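You operate a simulated robot arm through the tools that you are given. There is no shell and no other tool. Be economical: measure what you need, move in short steps, check, and stop when the job is done.

The job below is to be done with a simulated robot arm. You get a single attempt, and the scene is never put back.

JOB
Switch the small steamer off, cover it, and put its blue roll and the orange tape in the open drawer.
Fine: dial to low; glass lid on the round dish; shut the drawer.

The check looks at the end state, three seconds after you hand in, the way a careful person would. Anything else that was tipped, shoved, dropped, spilled or broken makes it a failure. Lids that push on must go on centred and level and be pressed home; caps that screw on are set level and turned clockwise until they are tight.

ROBOT AND FRAMES
A 6-joint arm with a two-finger parallel gripper, fixed in place. Base frame: the origin is at the foot of the arm, x ahead of it, y to its left, z up. Units: m, degrees, N and s.
With the tool pointing down near the work surface it reaches from about 0.24 to 0.64 m from the base axis. Its first joint turns from -66.0 to 66.0 degrees. Payload 2.7 kg.
The TCP is the grasp point between the finger pads, 0.023 m short of the fingertips. In the tool frame z runs along the fingers and y along their closing line. Largest opening 0.094 m; finger width 0.038, thickness 0.01; the body of the gripper, 0.054 by 0.096 m, starts 0.039 m behind the TCP.
Orientation is told as [roll, pitch, yaw] about the base's x, y, z axes, in that order, counted from this pose: with the fingers straight down and closing along the base's y, the tool's x points along the base's -x, its y along +y and its z along -z.

CONTROLS
- The arm moves only by the tool step_arm. Its argument "rows" is a list of rows, each a list of 7 numbers: the shift along the base's x, y, z in cm, then the turn, a rotation vector about the base's x, y, z in rad, then the closure, from 0 (fully open) to 1 (shut). In form: [[tx, ty, tz, rx, ry, rz, claw], ...]. A call has 1 to 12 rows; each row shifts and turns the commanded pose from where the row before left it. A row lasts 0.2 s, in which the tool goes at most 0.05 m and 8.6 degrees; a call with a longer step from one row to the next is refused whole, and so is a gripper value outside its range. A pose out of reach is approached as far as the arm can. The call stops where the force on the tool passes 90 N (or 10 N more than at its start, if that is more) or the arm is blocked; 0.2 s more then pass. Each finger travels about 0.045 m/s and halts on what it meets, pressing with about 21 N; the grip force reading is that of the motor and also rises with nothing between the fingers. The clock runs only during rows and for 0.2 s after the last one: add rows that do not move to give the fingers time. The reply holds the time, the measured pose of the TCP, the force on the tool along the base axes, the opening and the grip force, in the units named above and with some noise, with the torque about the TCP (base axes, N m) and any sound that the robot's microphone picked up.
- Cameras (640 x 400 px; columns grow to the right, rows downward): "scene" is fixed at [0.075, -0.4252, 1.4211]; the picture's right is [0.81, -0.59, 0.00], its down [-0.24, -0.33, -0.92] and it looks along [0.54, 0.74, -0.40] (base axes); focal length 326 px, centre (320, 200). "wrist" rides on the gripper at [0.086, 0.016, -0.075] in the tool frame; the picture's right is [-0.18, 0.98, 0.00], its down [-0.58, -0.11, -0.81] and it looks along [-0.79, -0.15, 0.59] (tool axes); focal length 243 px, centre (320, 200).
- grab_frame(camera): a new picture of that camera. No time passes.
- locate(camera, pixels): there is no depth. For up to 12 entries [column, row, z] of the newest picture of that camera ("zoom" is the newest enlarged one), the place [x, y] in the base frame at which the ray of that pixel passes the height z, good to about 0.002 m. No time passes.
- close_up(camera, box): a new picture of the part [left, top, right, bottom] of that camera's present view, enlarged. No time passes.
- job_done(): hands the job in; it is judged then, once.

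Go step by step. Measure first, check grasps and placings, and put right what went wrong. The budget is 80 turns and 46 pictures, counting those below and the enlarged ones. Unless the task says otherwise, let go and move clear before handing in, and close with one line.

The tools are called as a command line: name --pt "numbers of a row" for each row, then --argument value for the rest, lists and objects as JSON in quotes. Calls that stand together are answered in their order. step_arm: Moves the arm, as the interface text tells. Its arguments: {"type":"object","properties":{"rows":{"type":"array","items":{"type":"array","items":{"type":"number"}}}},"required":["rows"]} The other tools are called the same way: grab_frame (camera) takes a picture; locate (camera, pixels) gives the place at which the rays of pixels pass given heights; close_up (camera, box) takes an enlarged picture of a part of a camera's view; job_done () hands the job in.

At the start:

```text
t: 0.0
tcp_pos: [0.335, 0.1534, 1.2798]
tool_rot: [0.0, -0.1, 0.0]
ft_force: [0.3, -0.3, -0.6]
torque: [-0.01, -0.03, -0.02]
gripper_width: 0.0942
finger_force: 0.0
```

scene: 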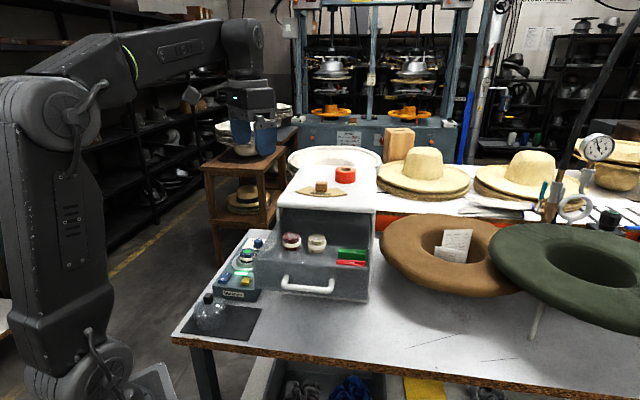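
wrist: 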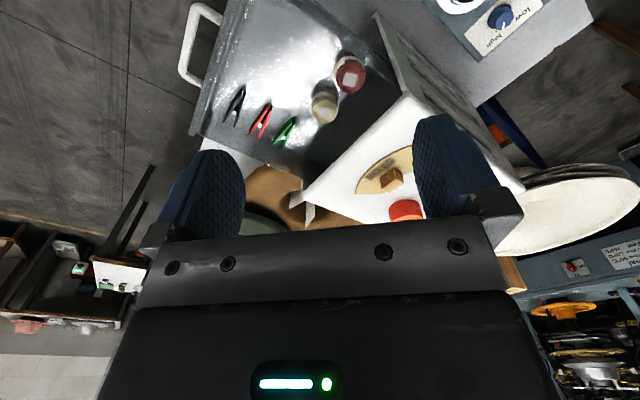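

The pictures show the open drawer around (320,265), the steamer near (240,270), a glass item at (210,310) and orange tape on the cabinet at (345,174). I'll enlarge these areas first.

close_up --camera "scene" --box '[180, 220, 300, 350]'

close_up --camera "scene" --box '[260, 140, 400, 310]'

close_up --camera "wrist" --box '[160, 0, 600, 250]'

```text
3.08 times, centred on (240, 285) of scene
```

zoom: 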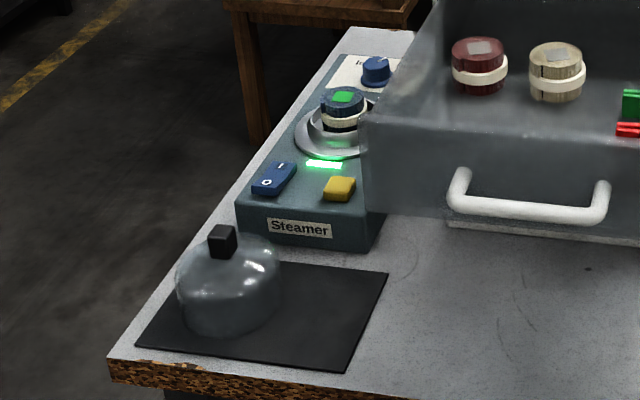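

```text
2.35 times, centred on (330, 225) of scene
```

zoom: 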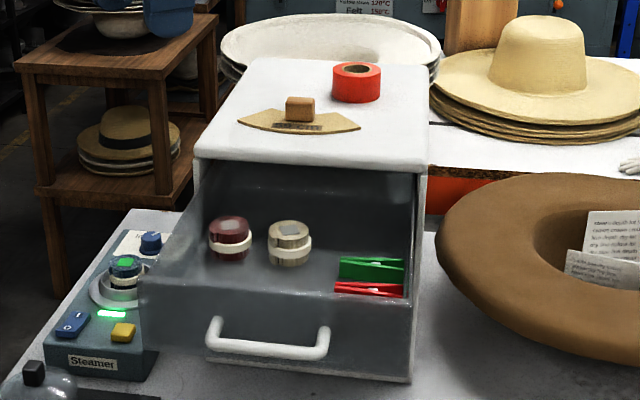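

```text
1.45 times, centred on (380, 125) of wrist
```

zoom: 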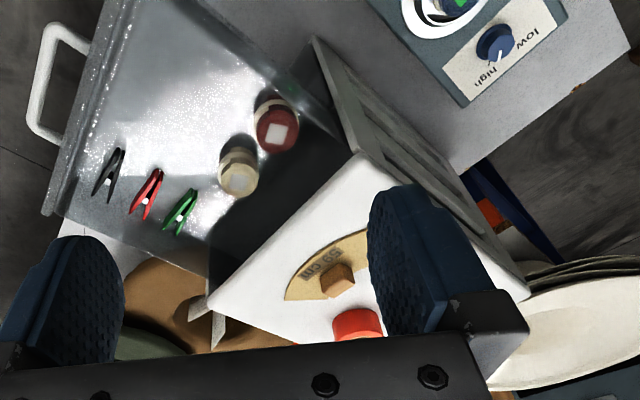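

Two cameras let me triangulate heights for the dial, drawer handle and tape.

locate --camera "scene" --pixels '[[258.2, 242.8, 0.6], [258.2, 242.8, 0.8], [345.7, 168.8, 0.8], [345.7, 168.8, 1.1], [308.3, 286.7, 0.6], [308.3, 286.7, 0.8], [202, 361, 0.6], [202, 361, 0.8]]'

locate --camera "wrist" --pixels '[[500.7, 14.7, 0.6], [500.7, 14.7, 0.8], [405.5, 211, 0.8], [405.5, 211, 1.1], [190.3, 42, 0.6], [190.3, 42, 0.8]]'

```text
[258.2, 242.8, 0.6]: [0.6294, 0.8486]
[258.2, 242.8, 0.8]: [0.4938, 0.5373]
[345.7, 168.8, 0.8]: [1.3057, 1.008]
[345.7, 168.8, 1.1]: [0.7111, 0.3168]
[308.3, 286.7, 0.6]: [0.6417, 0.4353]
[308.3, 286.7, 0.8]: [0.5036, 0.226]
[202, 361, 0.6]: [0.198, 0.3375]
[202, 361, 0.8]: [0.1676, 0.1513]
```

```text
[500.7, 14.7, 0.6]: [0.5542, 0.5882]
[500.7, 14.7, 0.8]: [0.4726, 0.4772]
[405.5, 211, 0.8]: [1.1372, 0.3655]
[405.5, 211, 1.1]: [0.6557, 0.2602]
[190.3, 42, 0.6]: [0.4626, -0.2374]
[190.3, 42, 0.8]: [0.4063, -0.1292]
```

Triangulation gives dial ≈(0.45,0.44,0.86), tape ≈(0.64,0.25,1.13), handle ≈(0.34,-0.01,1.03). I'll raise and tilt the arm to get a better overhead wrist view.

step_arm --pt "0 0 4 0 0.12 0 0" --pt "0 0 4 0 0.12 0 0" --pt "0 0 4 0 0.12 0 0" --pt "0 0 2 0 0.12 0 0"

grab_frame --camera "wrist"

```text
t: 1.0
tcp_pos: [0.2849, 0.1542, 1.2359]
tool_rot: [0.1, 27.2, 0.0]
ft_force: [0.5, -0.1, 0.3]
torque: [-0.01, -0.01, -0.04]
gripper_width: 0.0941
finger_force: 0.1
out of reach, approached as far as the arm can: row 2, 3, 4
```

```text
40 pictures are left
```

wrist: 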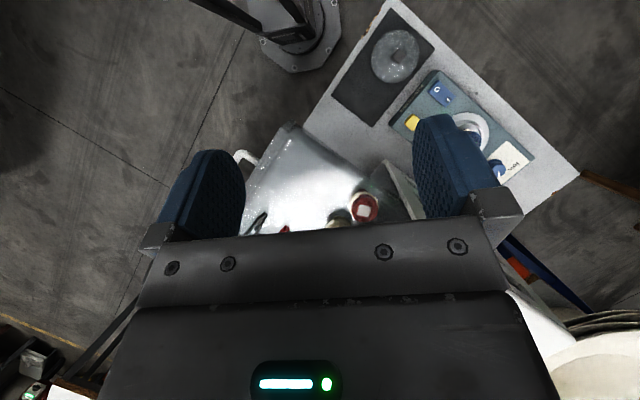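

The overhead view now shows the lid, steamer and table edge. I'll triangulate the table height with corners: left front corner (390,2) and far corner (580,173) in wrist, and the lid knob.

locate --camera "wrist" --pixels '[[580, 173, 0.8], [580, 173, 0.85], [434, 38, 0.8], [434, 38, 0.85], [328, 95, 0.8], [328, 95, 0.85], [396, 62, 0.8], [396, 62, 0.9]]'

locate --camera "scene" --pixels '[[250.6, 230, 0.8], [250.6, 230, 0.85], [203.5, 303, 0.8], [261.8, 308.7, 0.8], [261.8, 308.7, 0.85], [247, 340, 0.8], [247, 340, 0.85], [208, 299, 0.8], [208, 299, 0.9]]'

close_up --camera "wrist" --box '[310, 0, 590, 230]'

```text
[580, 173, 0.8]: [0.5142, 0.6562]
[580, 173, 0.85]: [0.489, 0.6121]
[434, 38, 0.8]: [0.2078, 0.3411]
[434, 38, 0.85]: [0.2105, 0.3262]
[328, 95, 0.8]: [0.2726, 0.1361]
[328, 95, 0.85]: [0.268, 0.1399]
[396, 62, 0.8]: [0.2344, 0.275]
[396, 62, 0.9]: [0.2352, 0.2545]
```

```text
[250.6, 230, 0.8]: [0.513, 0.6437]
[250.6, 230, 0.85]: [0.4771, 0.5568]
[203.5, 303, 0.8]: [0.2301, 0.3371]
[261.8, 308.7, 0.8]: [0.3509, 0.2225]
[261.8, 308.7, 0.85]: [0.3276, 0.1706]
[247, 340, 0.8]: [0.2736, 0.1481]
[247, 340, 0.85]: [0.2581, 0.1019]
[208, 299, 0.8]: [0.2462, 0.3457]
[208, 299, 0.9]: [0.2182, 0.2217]
```

```text
1.74 times, centred on (450, 115) of wrist
```

zoom: 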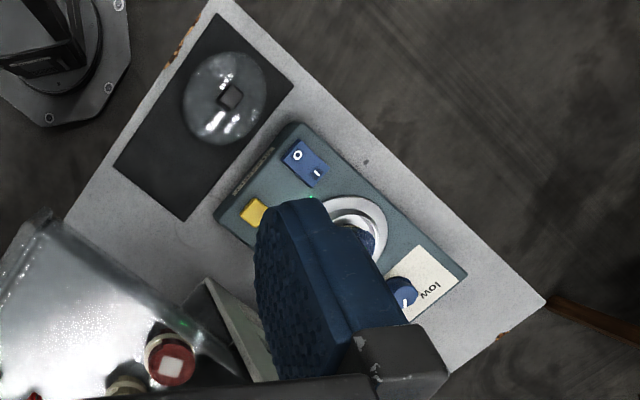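

Table height ≈0.80. Next: coordinates of the steamer parts, using several heights.

locate --camera "zoom" --pixels '[[113, 165, 0.8], [215, 12, 0.8], [293, 85, 0.8], [185, 220, 0.8], [290, 122, 0.85], [467, 275, 0.85], [297, 155, 0.86], [318, 173, 0.86], [253, 211, 0.86], [404, 290, 0.87], [230, 97, 0.87], [545, 305, 0.8]]'

locate --camera "zoom" --pixels '[[350, 240, 0.86], [190, 115, 0.81], [263, 70, 0.81], [215, 210, 0.85], [410, 325, 0.85], [45, 212, 1.05], [232, 380, 1.0], [170, 360, 0.95], [170, 360, 0.9], [0, 260, 1.05]]'

locate --camera "scene" --pixels '[[223, 275, 0.86], [223, 275, 0.84], [245.5, 277, 0.86], [246, 277, 0.84], [206.6, 278, 0.87], [206.6, 278, 0.9], [206.6, 278, 0.93], [291.8, 241.0, 0.9], [291.8, 241.0, 0.95], [247, 252, 0.9], [247, 252, 0.93]]'

```text
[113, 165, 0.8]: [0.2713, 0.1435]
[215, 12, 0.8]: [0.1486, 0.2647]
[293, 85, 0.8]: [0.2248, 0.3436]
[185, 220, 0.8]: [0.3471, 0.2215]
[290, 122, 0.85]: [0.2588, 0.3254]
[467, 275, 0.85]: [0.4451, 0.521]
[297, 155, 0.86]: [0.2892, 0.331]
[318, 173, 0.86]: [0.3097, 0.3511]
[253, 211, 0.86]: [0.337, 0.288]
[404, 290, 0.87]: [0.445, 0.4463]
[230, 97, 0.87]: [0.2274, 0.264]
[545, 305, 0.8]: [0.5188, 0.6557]
```

```text
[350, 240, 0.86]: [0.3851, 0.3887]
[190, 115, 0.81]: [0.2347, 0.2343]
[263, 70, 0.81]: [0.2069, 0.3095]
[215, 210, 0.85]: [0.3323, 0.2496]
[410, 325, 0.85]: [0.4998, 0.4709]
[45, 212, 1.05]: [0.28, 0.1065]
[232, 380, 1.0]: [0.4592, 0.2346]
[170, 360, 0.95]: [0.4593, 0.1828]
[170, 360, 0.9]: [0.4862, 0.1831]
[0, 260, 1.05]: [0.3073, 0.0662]
```

```text
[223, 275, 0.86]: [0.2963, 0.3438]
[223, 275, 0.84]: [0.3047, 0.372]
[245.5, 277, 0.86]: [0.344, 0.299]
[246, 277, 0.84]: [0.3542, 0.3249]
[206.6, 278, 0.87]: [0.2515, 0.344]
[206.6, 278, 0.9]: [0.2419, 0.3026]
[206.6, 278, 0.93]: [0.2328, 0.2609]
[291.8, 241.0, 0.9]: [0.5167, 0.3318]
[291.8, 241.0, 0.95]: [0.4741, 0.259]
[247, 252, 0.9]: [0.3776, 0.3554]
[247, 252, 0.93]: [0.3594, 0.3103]
```

Everything on the table is aligned at 45° (mat edges), dish ≈(0.385,0.385), switch O-end ≈(0.288,0.330,0.86). I'll yaw 45° to look along the drawer axis.

step_arm --pt "-1.5 0.6 0 0 0 0.131 0" --pt "-1.5 0.6 0 0 0 0.131 0" --pt "-1.5 0.6 0 0 0 0.131 0" --pt "-1.5 0.6 0 0 0 0.131 0" --pt "-1.5 0.6 0 0 0 0.131 0" --pt "-1.5 0.6 0 0 0 0.131 0"

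grab_frame --camera "wrist"

```text
t: 2.4
tcp_pos: [0.1941, 0.1891, 1.2319]
tool_rot: [0.0, 27.2, 45.2]
ft_force: [0.4, 0.0, 0.1]
torque: [0.0, -0.03, 0.01]
gripper_width: 0.0939
finger_force: 0.0
out of reach, approached as far as the arm can: row 2
```

```text
38 pictures are left
```

wrist: 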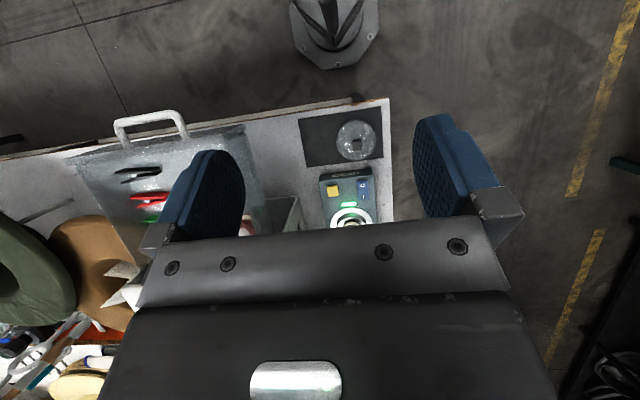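

View is now aligned with the table. I'll untilt to look further ahead at drawer, dish and tape.

step_arm --pt "0 0 0 0.084 -0.084 0 0" --pt "0 0 0 0.084 -0.084 0 0" --pt "0 0 0 0.084 -0.084 0 0" --pt "0 0 0 0.084 -0.084 0 0"

grab_frame --camera "wrist"

```text
t: 3.4
tcp_pos: [0.1944, 0.1887, 1.2328]
tool_rot: [0.1, 0.0, 45.1]
ft_force: [0.3, 0.1, 0.1]
torque: [0.0, -0.03, 0.03]
gripper_width: 0.0941
finger_force: 0.0
```

```text
37 pictures are left
```

wrist: 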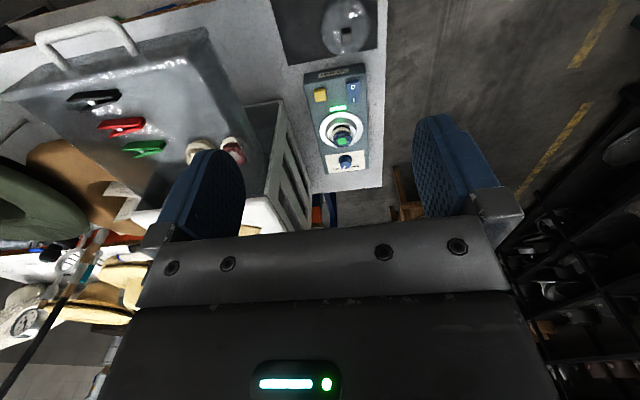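

close_up --camera "wrist" --box '[270, 50, 400, 190]'

locate --camera "wrist" --pixels '[[207, 30, 1.05], [10, 90, 1.05], [37, 40, 1.0], [130, 20, 1.0], [37, 40, 1.03], [130, 20, 1.03], [82, 97, 0.97], [120, 125, 0.97], [145, 150, 0.97], [232, 150, 0.98], [195, 153, 0.98], [280, 103, 1.12]]'

locate --camera "scene" --pixels '[[277.7, 205.9, 1.12], [376, 212, 1.12], [376, 167.5, 1.12], [310.9, 164.6, 1.12], [254, 258.5, 1.05], [370, 270, 1.05], [254, 258.5, 1.0], [370, 270, 1.0], [282.5, 281, 1.0], [337, 288, 1.0]]'

```text
2.86 times, centred on (335, 120) of wrist
```

zoom: 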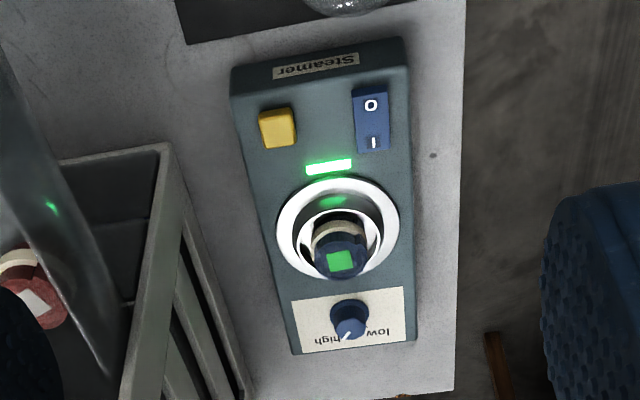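

```text
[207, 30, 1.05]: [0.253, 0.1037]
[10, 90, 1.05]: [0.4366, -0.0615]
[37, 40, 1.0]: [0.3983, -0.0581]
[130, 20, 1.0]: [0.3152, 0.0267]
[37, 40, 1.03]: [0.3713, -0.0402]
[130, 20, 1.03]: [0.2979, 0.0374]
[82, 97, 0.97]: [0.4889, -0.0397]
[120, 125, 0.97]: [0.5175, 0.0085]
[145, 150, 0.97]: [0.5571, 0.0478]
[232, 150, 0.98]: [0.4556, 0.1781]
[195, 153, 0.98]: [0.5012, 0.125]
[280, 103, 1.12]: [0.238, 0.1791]
```

```text
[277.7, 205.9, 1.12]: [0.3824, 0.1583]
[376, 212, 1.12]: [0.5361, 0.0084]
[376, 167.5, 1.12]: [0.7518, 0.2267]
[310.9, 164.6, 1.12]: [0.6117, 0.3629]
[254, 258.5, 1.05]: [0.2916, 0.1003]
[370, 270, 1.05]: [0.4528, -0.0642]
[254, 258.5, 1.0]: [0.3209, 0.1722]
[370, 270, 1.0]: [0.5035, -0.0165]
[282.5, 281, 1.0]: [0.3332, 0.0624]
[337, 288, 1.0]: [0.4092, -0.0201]
```

The wrist close-up shows O at (371,105) raised and I pressed, dial pointer towards "high" (low is on the left from the front). I'll close the fingers, tilt 27° and go above the O end.

step_arm --pt "1.5 2.3 -3 -0.084 0.084 0 1" --pt "1.5 2.3 -3 -0.084 0.084 0 1" --pt "1.5 2.3 -3 -0.084 0.084 0 1" --pt "1.5 2.3 -3 -0.084 0.084 0 1" --pt "1.5 2.2 -3 0 0 0 1" --pt "1.35 2.2 -3 0 0 0 1" --pt "0 0 -4 0 0 0 1" --pt "0 0 -4 0 0 0 1" --pt "0 0 -3 0 0 0 1"

grab_frame --camera "wrist"

close_up --camera "scene" --box '[180, 200, 300, 330]'

```text
t: 5.4
tcp_pos: [0.2817, 0.3263, 0.9431]
tool_rot: [0.0, 27.3, 45.1]
ft_force: [0.4, -0.8, -0.4]
torque: [0.0, 0.01, -0.01]
gripper_width: 0.0001
finger_force: 20.9
```

```text
35 pictures are left
```

wrist: 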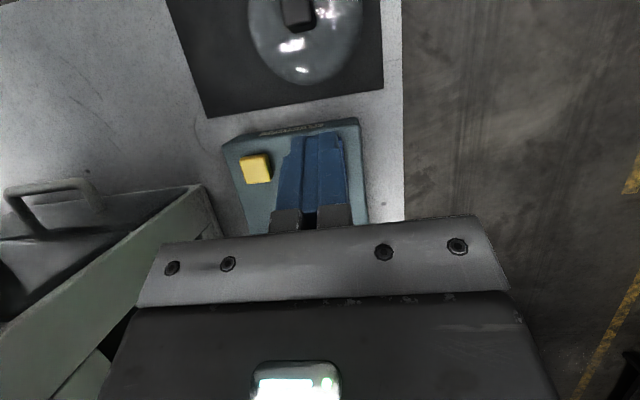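

```text
3.08 times, centred on (240, 265) of scene
```

zoom: 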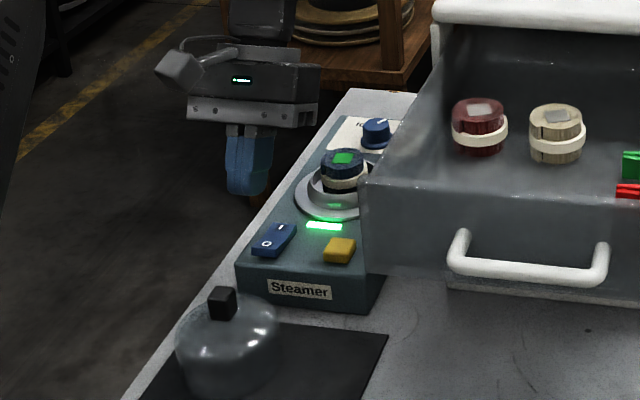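

Fingers are closed and above the O end (wrist, fingers at (315,170)). I'll lower gently onto it.

step_arm --pt "0.1 -0.1 -2 0 0 0 1" --pt "0 0 -2 0 0 0 1" --pt "0 0 -0.7 0 0 0 1" --pt "0 0 -0.5 0 0 0 1" --pt "0 0 -0.4 0 0 0 1"

close_up --camera "scene" --box '[180, 200, 300, 330]'

```text
t: 6.6
tcp_pos: [0.283, 0.325, 0.8884]
tool_rot: [0.0, 27.3, 45.1]
ft_force: [0.5, -0.3, 0.2]
torque: [-0.05, -0.03, 0.0]
gripper_width: 0.0001
finger_force: 21.0
```

```text
3.08 times, centred on (240, 265) of scene
```

zoom: 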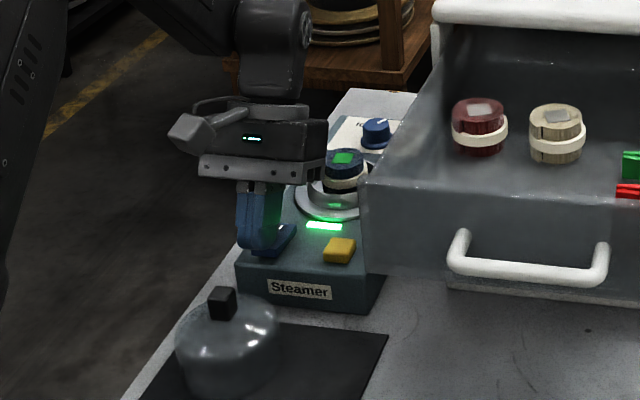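

No contact yet (force ≈0). I'll continue down in small steps.

step_arm --pt "0 0 -0.3 0 0 0 1" --pt "0 0 -0.3 0 0 0 1" --pt "0 0 -0.3 0 0 0 1"

```text
t: 7.4
tcp_pos: [0.2832, 0.3247, 0.8818]
tool_rot: [0.1, 27.3, 45.1]
ft_force: [-13.1, -6.9, 55.5]
torque: [0.04, 0.18, -0.51]
gripper_width: 0.0
finger_force: 20.7
```

55 N of push is reached; I'll lift and look at the light.

step_arm --pt "0 0 2 0 0 0 1" --pt "0 0 4 0 0 0 1"

close_up --camera "scene" --box '[200, 220, 280, 310]'

```text
t: 8.0
tcp_pos: [0.2816, 0.3234, 0.9371]
tool_rot: [0.0, 27.4, 45.0]
ft_force: [-1.1, 0.4, -1.0]
torque: [0.01, 0.0, -0.01]
gripper_width: 0.0003
finger_force: 21.0
```

```text
4.44 times, centred on (240, 265) of scene
```

zoom: 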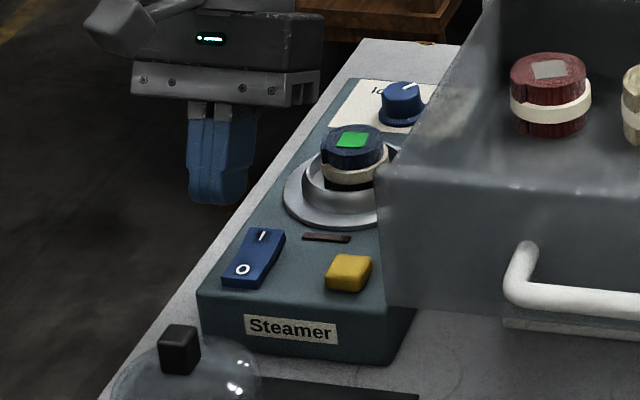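

The light is off: switch done. Now I'll open, untilt and rise to view the dial (and dish) closely.

step_arm --pt "0 0 4 0.084 -0.084 0 0" --pt "0 0 4 0.084 -0.084 0 0" --pt "0 0 4 0.084 -0.084 0 0" --pt "0 0 2 0.084 -0.084 0 0" --pt "0 0 0 0 0 0 0"

close_up --camera "wrist" --box '[220, 20, 440, 220]'

```text
t: 9.2
tcp_pos: [0.2828, 0.3257, 1.0788]
tool_rot: [0.1, 0.1, 45.2]
ft_force: [0.2, 0.2, -0.3]
torque: [0.02, -0.01, -0.02]
gripper_width: 0.0939
finger_force: 0.1
```

```text
2.00 times, centred on (330, 120) of wrist
```

zoom: 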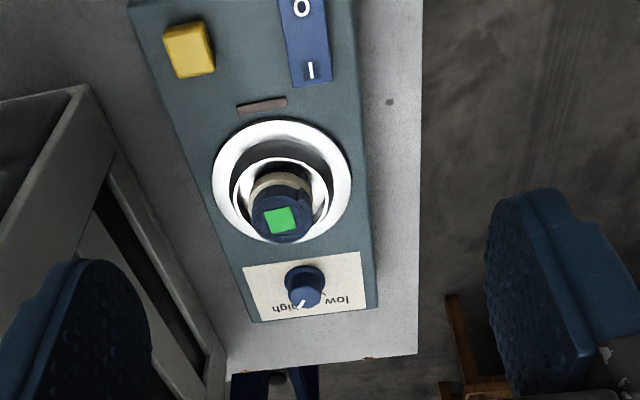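

close_up --camera "wrist" --box '[295, 140, 365, 185]'

locate --camera "wrist" --pixels '[[324, 164, 0.87], [322, 158, 0.85], [310.5, 130, 0.9], [310.5, 130, 0.92], [310, 115, 0.86], [276, 114, 0.86], [346, 107, 0.86], [307, 79, 0.86], [317, 142, 0.86]]'

locate --camera "scene" --pixels '[[259, 240.5, 0.86], [259, 240.5, 0.87], [259, 240.5, 0.88], [247, 251.5, 0.88], [247, 251.5, 0.9], [247, 251.5, 0.92]]'

```text
8.89 times, centred on (330, 162) of wrist
```

zoom: 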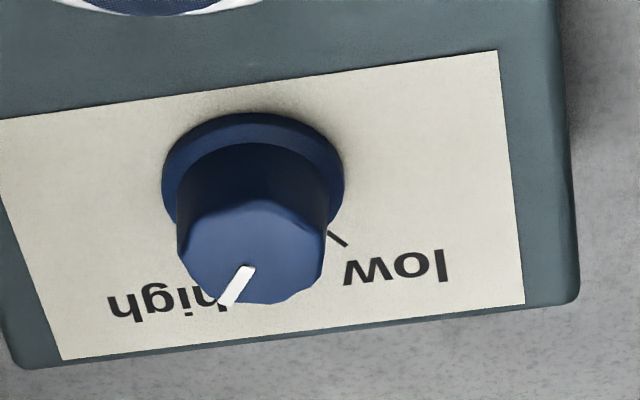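

```text
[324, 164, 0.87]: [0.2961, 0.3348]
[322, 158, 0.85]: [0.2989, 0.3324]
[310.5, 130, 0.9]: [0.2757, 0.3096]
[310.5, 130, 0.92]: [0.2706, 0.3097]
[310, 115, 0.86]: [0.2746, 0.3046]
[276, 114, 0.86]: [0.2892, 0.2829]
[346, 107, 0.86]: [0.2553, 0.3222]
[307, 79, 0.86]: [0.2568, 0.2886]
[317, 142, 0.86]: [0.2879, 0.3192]
```

```text
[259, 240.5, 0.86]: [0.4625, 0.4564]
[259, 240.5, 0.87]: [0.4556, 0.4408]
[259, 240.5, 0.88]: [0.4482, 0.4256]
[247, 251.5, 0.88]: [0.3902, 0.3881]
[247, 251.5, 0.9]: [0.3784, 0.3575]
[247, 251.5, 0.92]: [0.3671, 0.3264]
```

The low tick is at zoom (338,238). I'll locate knob and tick in this enlarged picture.

locate --camera "zoom" --pixels '[[253, 170, 0.848], [330, 233, 0.845], [347, 245, 0.845], [250, 250, 0.87], [250, 268, 0.87], [228, 303, 0.87], [178, 250, 0.87], [326, 245, 0.87], [250, 250, 0.865], [250, 250, 0.875], [163, 175, 0.848], [344, 165, 0.848]]'

close_up --camera "wrist" --box '[220, 20, 440, 220]'

locate --camera "zoom" --pixels '[[280, 220, 0.88], [280, 220, 0.9], [280, 220, 0.92], [214, 185, 0.86], [351, 185, 0.86], [274, 120, 0.86], [236, 195, 0.86], [330, 195, 0.86], [191, 45, 0.86], [310, 70, 0.86], [80, 87, 1.0]]'

```text
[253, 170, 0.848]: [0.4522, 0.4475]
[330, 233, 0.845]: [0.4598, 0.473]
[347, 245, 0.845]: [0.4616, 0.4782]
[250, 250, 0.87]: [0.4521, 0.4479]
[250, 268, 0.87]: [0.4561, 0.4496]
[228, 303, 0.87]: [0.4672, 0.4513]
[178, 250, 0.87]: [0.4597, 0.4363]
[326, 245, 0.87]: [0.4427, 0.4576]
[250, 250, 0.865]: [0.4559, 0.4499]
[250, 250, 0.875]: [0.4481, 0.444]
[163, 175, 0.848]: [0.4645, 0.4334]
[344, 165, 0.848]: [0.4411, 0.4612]
```

```text
2.00 times, centred on (330, 120) of wrist
```

zoom: 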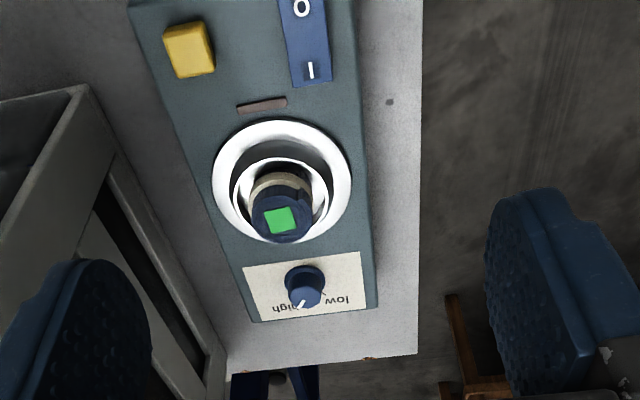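

```text
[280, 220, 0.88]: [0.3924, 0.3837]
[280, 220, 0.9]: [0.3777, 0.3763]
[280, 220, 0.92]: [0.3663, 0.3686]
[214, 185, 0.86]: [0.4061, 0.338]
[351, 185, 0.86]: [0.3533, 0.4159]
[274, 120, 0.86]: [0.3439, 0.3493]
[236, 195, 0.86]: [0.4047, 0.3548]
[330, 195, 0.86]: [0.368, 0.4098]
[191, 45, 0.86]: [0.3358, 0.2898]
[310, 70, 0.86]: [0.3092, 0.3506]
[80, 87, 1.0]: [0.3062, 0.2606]
```

Knob axis ≈(0.452,0.448), top 0.87; pointer at ≈12°, low tick at ≈73° (base frame), so turn about +60° CCW. I'll yaw to 15°, move above the knob.

step_arm --pt "4 2.9 0 0 0 -0.131 0.2" --pt "4 2.9 -2 0 0 -0.131 0.2" --pt "4 2.9 -3 0 0 -0.131 0.2" --pt "4 2.9 -3 0 0 -0.131 0.2" --pt "0.9 0.6 -3 0 0 0 0.3" --pt "0 0 -3 0 0 0 0.35" --pt "0 0 0 0 0 0 0.35"

close_up --camera "scene" --box '[220, 200, 300, 280]'

grab_frame --camera "wrist"

```text
refused: row 2 steps farther than a row can; nothing moved
```

```text
5.00 times, centred on (260, 240) of scene
```

zoom: 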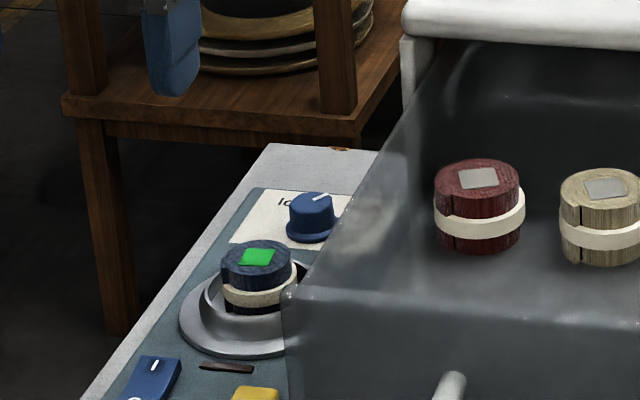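

```text
27 pictures are left
```

wrist: 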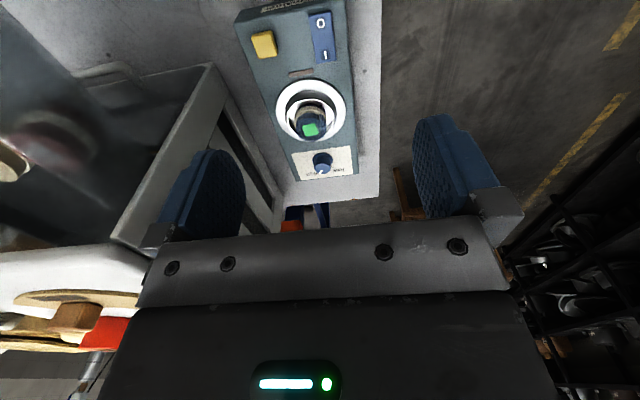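

The step was too long; repeating with shorter ones.

step_arm --pt "3.5 2.5 -1 0 0 -0.131 0.2" --pt "3.5 2.5 -2 0 0 -0.131 0.2" --pt "3.5 2.5 -2 0 0 -0.131 0.2" --pt "3.5 2.5 -2 0 0 -0.131 0.2" --pt "2.9 2.2 -2 0 0 0 0.3" --pt "0 0 -4 0 0 0 0.35" --pt "0 0 -2 0 0 0 0.35"

grab_frame --camera "wrist"

```text
t: 10.8
tcp_pos: [0.4506, 0.4469, 0.9265]
tool_rot: [0.0, 0.3, 15.0]
ft_force: [0.9, 0.5, -1.2]
torque: [-0.03, -0.07, -0.02]
gripper_width: 0.061
finger_force: 0.0
```

```text
26 pictures are left
```

wrist: 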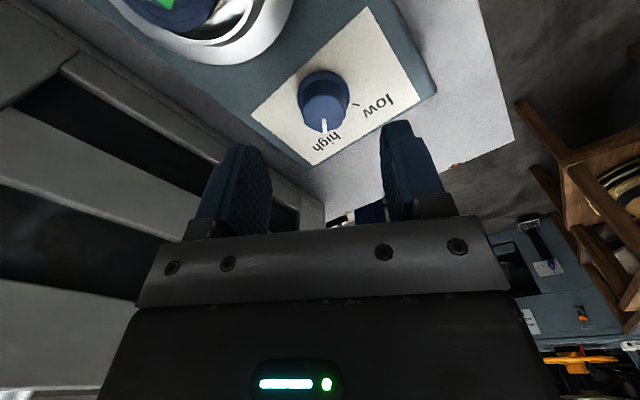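

Knob lies centred between the fingers. I'll descend, grip, and turn +60° CCW.

step_arm --pt "0.1 0.1 -2.5 0 0 0 0.35" --pt "0 0 -2.2 0 0 0 0.35" --pt "0 0 0 0 0 0 0.9" --pt "0 0 0 0 0 0 0.9" --pt "0 0 0 0 0 0 0.9"

```text
t: 12.0
tcp_pos: [0.4531, 0.4473, 0.8809]
tool_rot: [0.2, 0.1, 15.2]
ft_force: [-0.6, 9.6, -3.7]
torque: [0.42, -0.54, 0.0]
gripper_width: 0.0287
finger_force: 44.2
```

step_arm --pt "0 0 0 0 0 0.131 0.9" --pt "0 0 0 0 0 0.131 0.9" --pt "0 0 0 0 0 0.131 0.9" --pt "0 0 0 0 0 0.131 0.9" --pt "0 0 0 0 0 0.131 0.9" --pt "0 0 0 0 0 0.131 0.9" --pt "0 0 0 0 0 0.131 0.9" --pt "0 0 0 0 0 0.131 0.9" --pt "0 0 0 0 0 0 0.9"

```text
t: 14.0
tcp_pos: [0.4545, 0.4473, 0.8816]
tool_rot: [-0.2, 0.3, 75.0]
ft_force: [12.3, -6.1, -1.1]
torque: [0.2, -0.31, 0.0]
gripper_width: 0.0284
finger_force: 45.0
```

Turned 60°. I'll release, lift and look.

step_arm --pt "0 0 0 0 0 0 0.35" --pt "0 0 0 0 0 0 0.35" --pt "0 0 0 0 0 0 0.35" --pt "0 0 3 0 0 0 0.35" --pt "0 0 3 0 0 0 0.35"

close_up --camera "wrist" --box '[240, 0, 420, 180]'

```text
t: 15.2
tcp_pos: [0.454, 0.4462, 0.9414]
tool_rot: [0.0, 0.2, 75.1]
ft_force: [-0.3, -0.6, 0.1]
torque: [0.02, 0.0, 0.01]
gripper_width: 0.0611
finger_force: 0.0
```

```text
2.22 times, centred on (330, 90) of wrist
```

zoom: 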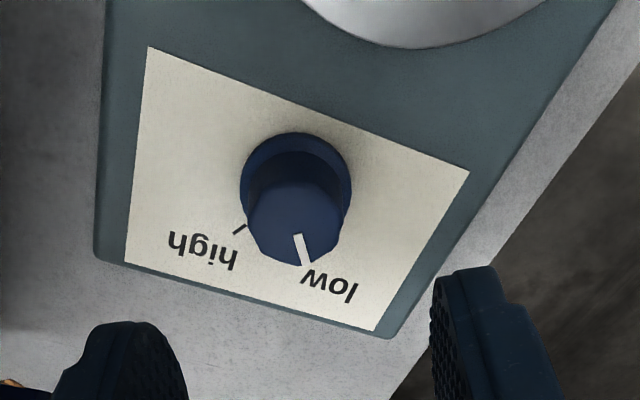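

Pointer now aims at "low"; I'll measure its angle against the ticks.

locate --camera "zoom" --pixels '[[298, 235, 0.872], [307, 264, 0.872], [246, 225, 0.845], [233, 233, 0.845], [296, 185, 0.848], [293, 222, 0.87]]'

```text
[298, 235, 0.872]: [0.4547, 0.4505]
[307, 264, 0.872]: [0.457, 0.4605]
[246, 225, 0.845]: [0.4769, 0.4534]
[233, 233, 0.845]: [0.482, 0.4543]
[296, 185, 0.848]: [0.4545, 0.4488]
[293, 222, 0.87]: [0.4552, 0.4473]
```

Pointer ≈77°, symmetric to the high tick at ≈11° about 45° – dial is at low. Next: move above the blue roll with yaw 45°, open.

step_arm --pt "-1.5 -1.5 2 0 0 -0.131 0.1" --pt "-2.5 -2.5 0 0 0 -0.131 0" --pt "-2.6 -2.4 0 0 0 -0.131 0" --pt "0 0 0 0 0 -0.131 0"

grab_frame --camera "wrist"

```text
t: 16.2
tcp_pos: [0.3874, 0.3835, 0.9604]
tool_rot: [0.0, 0.1, 45.0]
ft_force: [0.0, -0.3, 0.2]
torque: [-0.01, 0.02, -0.02]
gripper_width: 0.0939
finger_force: 0.0
```

```text
24 pictures are left
```

wrist: 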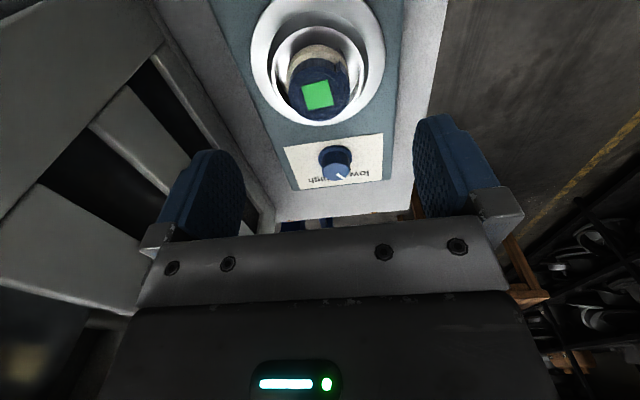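

locate --camera "wrist" --pixels '[[317, 95, 0.884], [317, 95, 0.895], [287, 95, 0.884], [350, 90, 0.884], [250, 50, 0.86], [384, 50, 0.86], [272, 70, 0.86], [367, 65, 0.86], [320, 125, 0.85], [310, 0, 0.85]]'

close_up --camera "wrist" --box '[240, 0, 400, 130]'

```text
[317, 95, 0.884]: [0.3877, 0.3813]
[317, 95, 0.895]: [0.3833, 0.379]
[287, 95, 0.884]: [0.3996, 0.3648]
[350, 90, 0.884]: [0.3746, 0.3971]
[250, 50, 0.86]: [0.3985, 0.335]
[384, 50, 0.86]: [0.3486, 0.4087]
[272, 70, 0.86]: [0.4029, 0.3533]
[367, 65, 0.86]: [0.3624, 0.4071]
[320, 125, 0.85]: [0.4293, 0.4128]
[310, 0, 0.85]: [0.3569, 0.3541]
```

```text
3.08 times, centred on (320, 65) of wrist
```

zoom: 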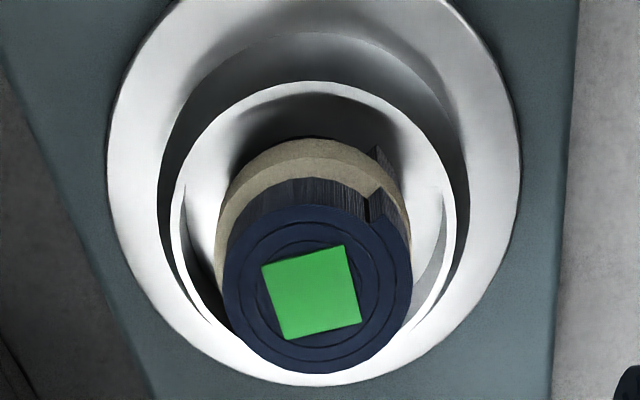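

Roll centre ≈(0.388,0.381), top ≈0.885, diameter ≈0.041. I'll descend to TCP 0.892 (tips 0.869) and grip.

step_arm --pt "0.03 -0.2 -3 0 0 0 0.3" --pt "0 0 -2 0 0 0 0.3" --pt "0 0 -1.8 0 0 0 0.3" --pt "0 0 0 0 0 0 0.3" --pt "0 0 0 0 0 0 0.8" --pt "0 0 0 0 0 0 0.8" --pt "0 0 0 0 0 0 0.8"

close_up --camera "scene" --box '[210, 190, 300, 280]'

```text
t: 17.8
tcp_pos: [0.3884, 0.3807, 0.8931]
tool_rot: [-0.1, 0.1, 45.1]
ft_force: [0.4, 0.8, -0.3]
torque: [0.05, -0.03, 0.0]
gripper_width: 0.0424
finger_force: 21.3
```

```text
4.44 times, centred on (255, 235) of scene
```

zoom: 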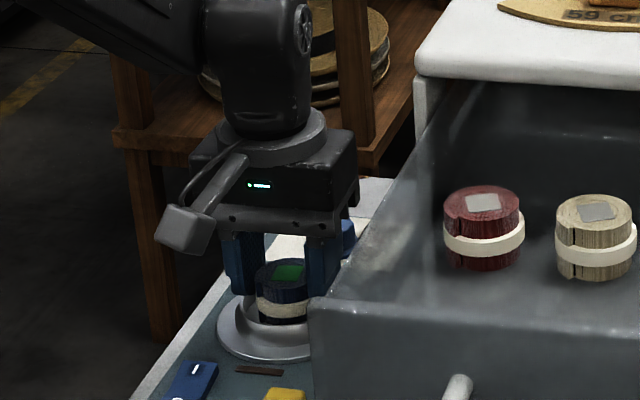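

Roll is gripped (0.0424). Lifting straight up to z≈1.2, then moving so the wrist camera looks into the drawer.

step_arm --pt "0 0 2 0 0 0 0.8" --pt "0 0 4 0 0 0 0.8" --pt "-1 -1 4.5 0 0 0 0.8" --pt "-1.5 -1.5 4.5 0 0 0 0.8" --pt "-1.5 -1.5 4.5 0 0 0 0.8" --pt "-1.5 -1.5 4.5 0 0 0 0.8" --pt "-1 -1.5 4.5 0 0 0 0.8" --pt "-1 -3.5 2 0 0 0 0.8" --pt "0 -4 0 0 0 0 0.8" --pt "0 -4 0 0 0 0 0.8" --pt "0 -4 0 0 0 0 0.8"

grab_frame --camera "wrist"

```text
t: 20.2
tcp_pos: [0.3135, 0.1554, 1.1951]
tool_rot: [-0.1, 0.1, 45.1]
ft_force: [-0.5, -0.2, -0.3]
torque: [-0.01, -0.06, 0.01]
gripper_width: 0.0426
finger_force: 21.4
```

```text
21 pictures are left
```

wrist: 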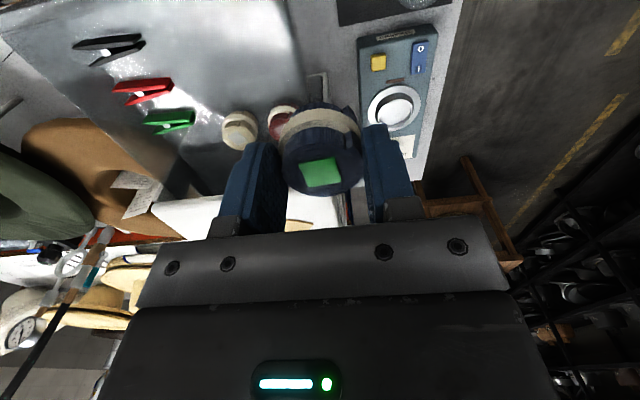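

The drawer's left half near the front is free. I'll triangulate floor height via clips and rolls.

locate --camera "wrist" --pixels '[[168, 120, 0.94], [168, 120, 0.98], [143, 91, 0.94], [143, 91, 0.98], [239, 136, 0.98], [239, 136, 1.0], [239, 118, 0.95], [292, 5, 1.04], [300, 30, 1.04], [320, 100, 1.04], [318, 75, 1.04]]'

locate --camera "scene" --pixels '[[351.3, 254, 0.94], [351.3, 254, 0.98], [351, 262.4, 0.94], [351, 262.4, 0.98], [316.5, 237.5, 0.98], [316.5, 237.5, 1.0], [291.5, 235.5, 0.98], [291.5, 235.5, 1.0], [253.4, 257.5, 1.0], [253.4, 257.5, 1.03], [253.4, 257.5, 1.06]]'

close_up --camera "scene" --box '[235, 190, 385, 310]'

```text
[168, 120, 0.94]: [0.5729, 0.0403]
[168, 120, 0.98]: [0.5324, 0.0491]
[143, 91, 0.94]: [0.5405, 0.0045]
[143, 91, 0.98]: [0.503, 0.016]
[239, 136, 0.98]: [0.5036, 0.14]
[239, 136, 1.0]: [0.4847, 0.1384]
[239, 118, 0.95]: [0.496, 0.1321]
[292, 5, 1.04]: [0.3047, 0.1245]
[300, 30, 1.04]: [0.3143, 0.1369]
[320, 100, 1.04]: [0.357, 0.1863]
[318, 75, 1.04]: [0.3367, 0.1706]
```

```text
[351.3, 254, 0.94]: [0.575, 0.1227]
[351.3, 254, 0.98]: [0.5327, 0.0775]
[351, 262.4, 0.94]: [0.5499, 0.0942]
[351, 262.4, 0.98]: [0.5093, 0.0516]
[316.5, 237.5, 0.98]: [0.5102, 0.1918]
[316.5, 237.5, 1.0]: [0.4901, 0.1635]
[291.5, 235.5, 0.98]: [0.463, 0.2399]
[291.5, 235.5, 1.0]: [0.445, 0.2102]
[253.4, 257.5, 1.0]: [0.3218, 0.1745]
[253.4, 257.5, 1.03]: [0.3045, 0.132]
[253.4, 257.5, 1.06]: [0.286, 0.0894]
```

```text
3.33 times, centred on (310, 250) of scene
```

zoom: 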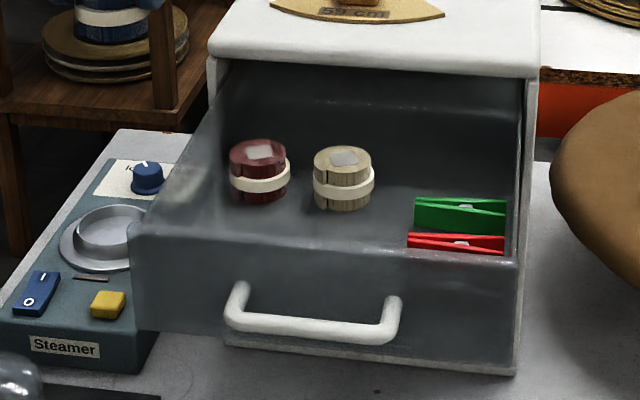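

Drawer: floor ≈0.98, rim ≈1.03, front u≈0.303; rolls at u≈0.43, clips at v≈-0.32. I'll set the blue roll at (0.378,0.124).

step_arm --pt "3.3 -1.6 0 0 0 0 0.8" --pt "3.2 -1.6 -2 0 0 0 0.8" --pt "0 0 -4 0 0 0 0.8" --pt "0 0 -4 0 0 0 0.8" --pt "0 0 -3 0 0 0 0.8" --pt "0 0 -1.5 0 0 0 0.8"

close_up --camera "scene" --box '[235, 170, 385, 310]'

```text
t: 21.6
tcp_pos: [0.3793, 0.1263, 1.0523]
tool_rot: [0.0, 0.1, 45.1]
ft_force: [0.5, 0.4, -0.3]
torque: [0.01, 0.0, 0.0]
gripper_width: 0.0426
finger_force: 20.9
```

```text
2.86 times, centred on (310, 240) of scene
```

zoom: 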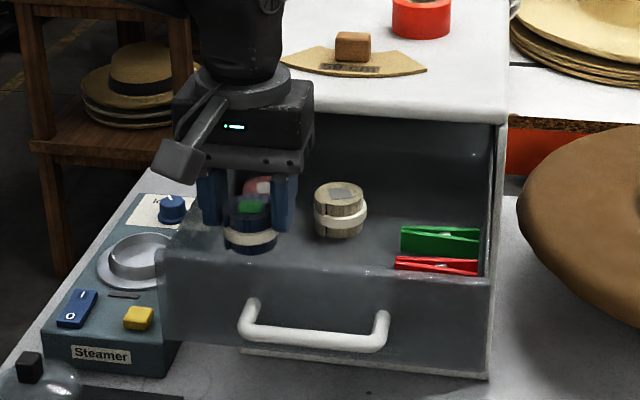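

The roll hangs inside the drawer, clear of walls. Lowering slowly to touch.

step_arm --pt "0 0 -1 0 0 0 0.8" --pt "0 0 -0.5 0 0 0 0.8" --pt "0 0 -0.4 0 0 0 0.8" --pt "0 0 -0.3 0 0 0 0.8"

```text
t: 22.6
tcp_pos: [0.379, 0.1244, 1.0314]
tool_rot: [0.0, 0.1, 45.1]
ft_force: [0.4, -0.3, -0.4]
torque: [0.04, 0.01, 0.01]
gripper_width: 0.0422
finger_force: 20.5
```

step_arm --pt "0 0 -0.3 0 0 0 0.8" --pt "0 0 -0.3 0 0 0 0.8"

```text
t: 23.2
tcp_pos: [0.3788, 0.125, 1.0263]
tool_rot: [-0.2, -0.2, 45.1]
ft_force: [0.9, 0.3, 23.9]
torque: [0.08, -0.04, -0.02]
gripper_width: 0.043
finger_force: 21.1
```

Touchdown at 24 N. Open slightly and lift straight up.

step_arm --pt "0 0 0.1 0 0 0 0.44" --pt "0 0 0 0 0 0 0.44" --pt "0 0 3 0 0 0 0.44" --pt "0 0 4 0 0 0 0.44" --pt "0 0 4 0 0 0 0.3" --pt "0 0 4 0 0 0 0.1" --pt "0 0 0 0 0 0 0"

grab_frame --camera "wrist"

```text
t: 24.8
tcp_pos: [0.377, 0.1234, 1.177]
tool_rot: [0.1, 0.1, 45.1]
ft_force: [-1.0, 0.2, -0.3]
torque: [0.0, 0.0, 0.01]
gripper_width: 0.0939
finger_force: 0.3
```

```text
18 pictures are left
```

wrist: 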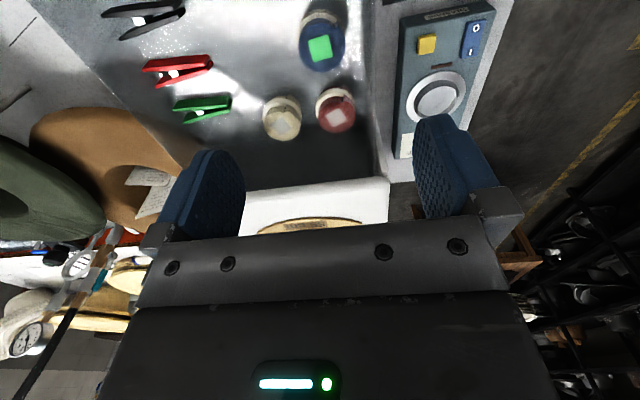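

Roll is upright in the drawer at (322,48). Now I'll measure the spots: free spot for the tape, cabinet edge, and dish.

locate --camera "wrist" --pixels '[[388, 178, 1.08], [388, 178, 1.1], [245, 190, 1.08], [322, 48, 1.02], [282, 130, 1.02], [336, 117, 1.02], [232, 100, 0.99], [212, 60, 0.99], [184, 10, 0.99], [435, 97, 0.86], [408, 108, 0.86], [465, 90, 0.86]]'

locate --camera "scene" --pixels '[[345.5, 169, 1.1], [345.5, 169, 1.12], [335, 170, 1.11], [355.5, 169, 1.11], [345, 183, 1.08], [376, 212, 1.08], [277.7, 205.9, 1.08]]'

```text
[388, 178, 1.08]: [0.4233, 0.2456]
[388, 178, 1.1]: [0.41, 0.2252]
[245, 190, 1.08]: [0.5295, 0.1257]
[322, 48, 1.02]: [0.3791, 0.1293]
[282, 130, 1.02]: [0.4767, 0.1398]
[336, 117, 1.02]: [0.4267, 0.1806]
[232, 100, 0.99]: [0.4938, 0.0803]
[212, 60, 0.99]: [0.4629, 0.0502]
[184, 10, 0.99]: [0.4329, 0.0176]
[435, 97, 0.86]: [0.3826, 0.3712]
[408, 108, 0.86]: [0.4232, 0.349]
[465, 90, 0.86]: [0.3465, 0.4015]
```

```text
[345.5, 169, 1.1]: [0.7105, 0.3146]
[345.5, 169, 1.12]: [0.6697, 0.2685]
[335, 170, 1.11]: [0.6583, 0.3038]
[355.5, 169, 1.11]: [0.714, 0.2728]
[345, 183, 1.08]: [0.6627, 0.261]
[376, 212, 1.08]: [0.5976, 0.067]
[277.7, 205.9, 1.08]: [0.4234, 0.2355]
```

Tape centre is near (0.68,0.28), r≈0.735, so it needs an outward-tilted grasp with the camera flipped to the top side. I'll check the block/template positions on the cabinet.

locate --camera "scene" --pixels '[[321.5, 191.8, 1.085], [295, 191, 1.083], [347, 194, 1.083], [328, 186, 1.085], [345, 183.2, 1.083], [335, 176.5, 1.09], [356, 177, 1.09]]'

step_arm --pt "0 0 1 0 0 0.14 0" --pt "0 0 1 0 0 0.14 0" --pt "0 0 1 0 0 0.14 0" --pt "0 0 1 0 0 0.14 0" --pt "0 0 0 0 0 0.14 0" --pt "0 0 0 0 0 0.14 0" --pt "0 0 0 0 0 0.14 0" --pt "0 0 0 0 0 0.14 0" --pt "0 0 0 0 0 0.14 0" --pt "0 0 0 0 0 0.14 0" --pt "0 0 0 0 0 0.14 0"

```text
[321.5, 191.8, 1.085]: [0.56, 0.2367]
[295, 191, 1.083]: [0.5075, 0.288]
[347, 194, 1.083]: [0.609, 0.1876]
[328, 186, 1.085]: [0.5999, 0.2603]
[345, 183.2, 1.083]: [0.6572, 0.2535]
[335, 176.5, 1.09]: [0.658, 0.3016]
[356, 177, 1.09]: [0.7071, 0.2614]
```

```text
t: 27.2
tcp_pos: [0.3782, 0.1235, 1.2146]
tool_rot: [0.0, 0.1, 133.5]
ft_force: [-1.0, 0.2, 1.0]
torque: [0.0, 0.01, -0.02]
gripper_width: 0.0937
finger_force: 0.0
```

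Tape centre ≈(0.68,0.28), dia ≈0.064; block ends at ≈(0.60,0.26). Finish the flip to yaw≈202° and begin tilting outward.

step_arm --pt "0 0 0 0 0 0.133 0" --pt "0 0 0 0 0 0.133 0" --pt "0 0 0 0 0 0.133 0" --pt "0 0 0 0 0 0.133 0" --pt "0 0 0 0 0 0.133 0" --pt "0 0 0 0 0 0.133 0" --pt "0 0 0 0 0 0.133 0" --pt "0 0 0 0 0 0.133 0" --pt "0 0 0 0 0 0.133 0"

```text
t: 29.2
tcp_pos: [0.367, 0.1465, 1.2161]
tool_rot: [0.3, 0.3, -158.4]
ft_force: [-0.5, -0.6, 0.2]
torque: [0.0, 0.01, 0.01]
gripper_width: 0.0941
finger_force: 0.0
out of reach, approached as far as the arm can: row 9
```

Yaw hit the wrist limit; I'll back off 6° and tilt outward 45° about the matching axis.

step_arm --pt "0 0 0 0 0 -0.105 0" --pt "0 0 0 0.0352 -0.1262 0 0" --pt "0 0 0 0.0352 -0.1262 0 0" --pt "0 0 0 0.0352 -0.1262 0 0" --pt "0 0 0 0.0352 -0.1262 0 0" --pt "0 0 0 0.0352 -0.1262 0 0" --pt "0 0 0 0.0352 -0.1262 0 0"

```text
t: 30.8
tcp_pos: [0.3667, 0.1466, 1.216]
tool_rot: [0.2, 45.2, -164.0]
ft_force: [-0.1, 0.3, 0.2]
torque: [-0.02, 0.01, -0.01]
gripper_width: 0.094
finger_force: 0.1
```

Pose good. Move to the pre-grasp point (0.622,0.263,1.175) and look down with the wrist camera.

step_arm --pt "3.2 1.46 0 0 0 0 0" --pt "3.2 1.46 0 0 0 0 0" --pt "3.2 1.46 0 0 0 0 0" --pt "3.2 1.46 0 0 0 0 0" --pt "3.2 1.46 -0.5 0 0 0 0" --pt "3.2 1.46 -1.2 0 0 0 0" --pt "3.2 1.46 -1.2 0 0 0 0" --pt "3.1 1.46 -1.2 0 0 0 0"

grab_frame --camera "wrist"

```text
t: 32.6
tcp_pos: [0.6217, 0.2637, 1.1732]
tool_rot: [0.1, 45.3, -163.9]
ft_force: [-1.0, -0.3, 0.7]
torque: [-0.02, 0.0, 0.02]
gripper_width: 0.0939
finger_force: 0.0
```

```text
17 pictures are left
```

wrist: 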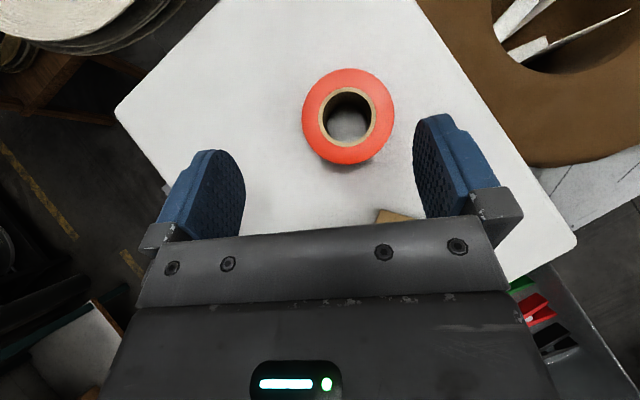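

Excellent view of the tape at (348,117). Locating its centre and edges at top height.

locate --camera "wrist" --pixels '[[348, 115, 1.115], [302, 117, 1.115], [395, 113, 1.115], [348, 69, 1.115], [348, 163, 1.115], [348, 115, 1.105]]'

close_up --camera "scene" --box '[280, 130, 400, 220]'

```text
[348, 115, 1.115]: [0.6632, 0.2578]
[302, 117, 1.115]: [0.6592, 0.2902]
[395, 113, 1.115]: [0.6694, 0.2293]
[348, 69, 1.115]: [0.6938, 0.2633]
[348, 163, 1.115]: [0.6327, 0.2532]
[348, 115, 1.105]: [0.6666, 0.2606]
```

```text
4.44 times, centred on (340, 175) of scene
```

zoom: 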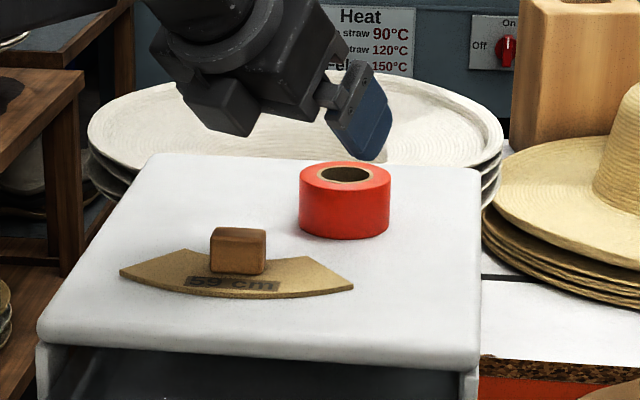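

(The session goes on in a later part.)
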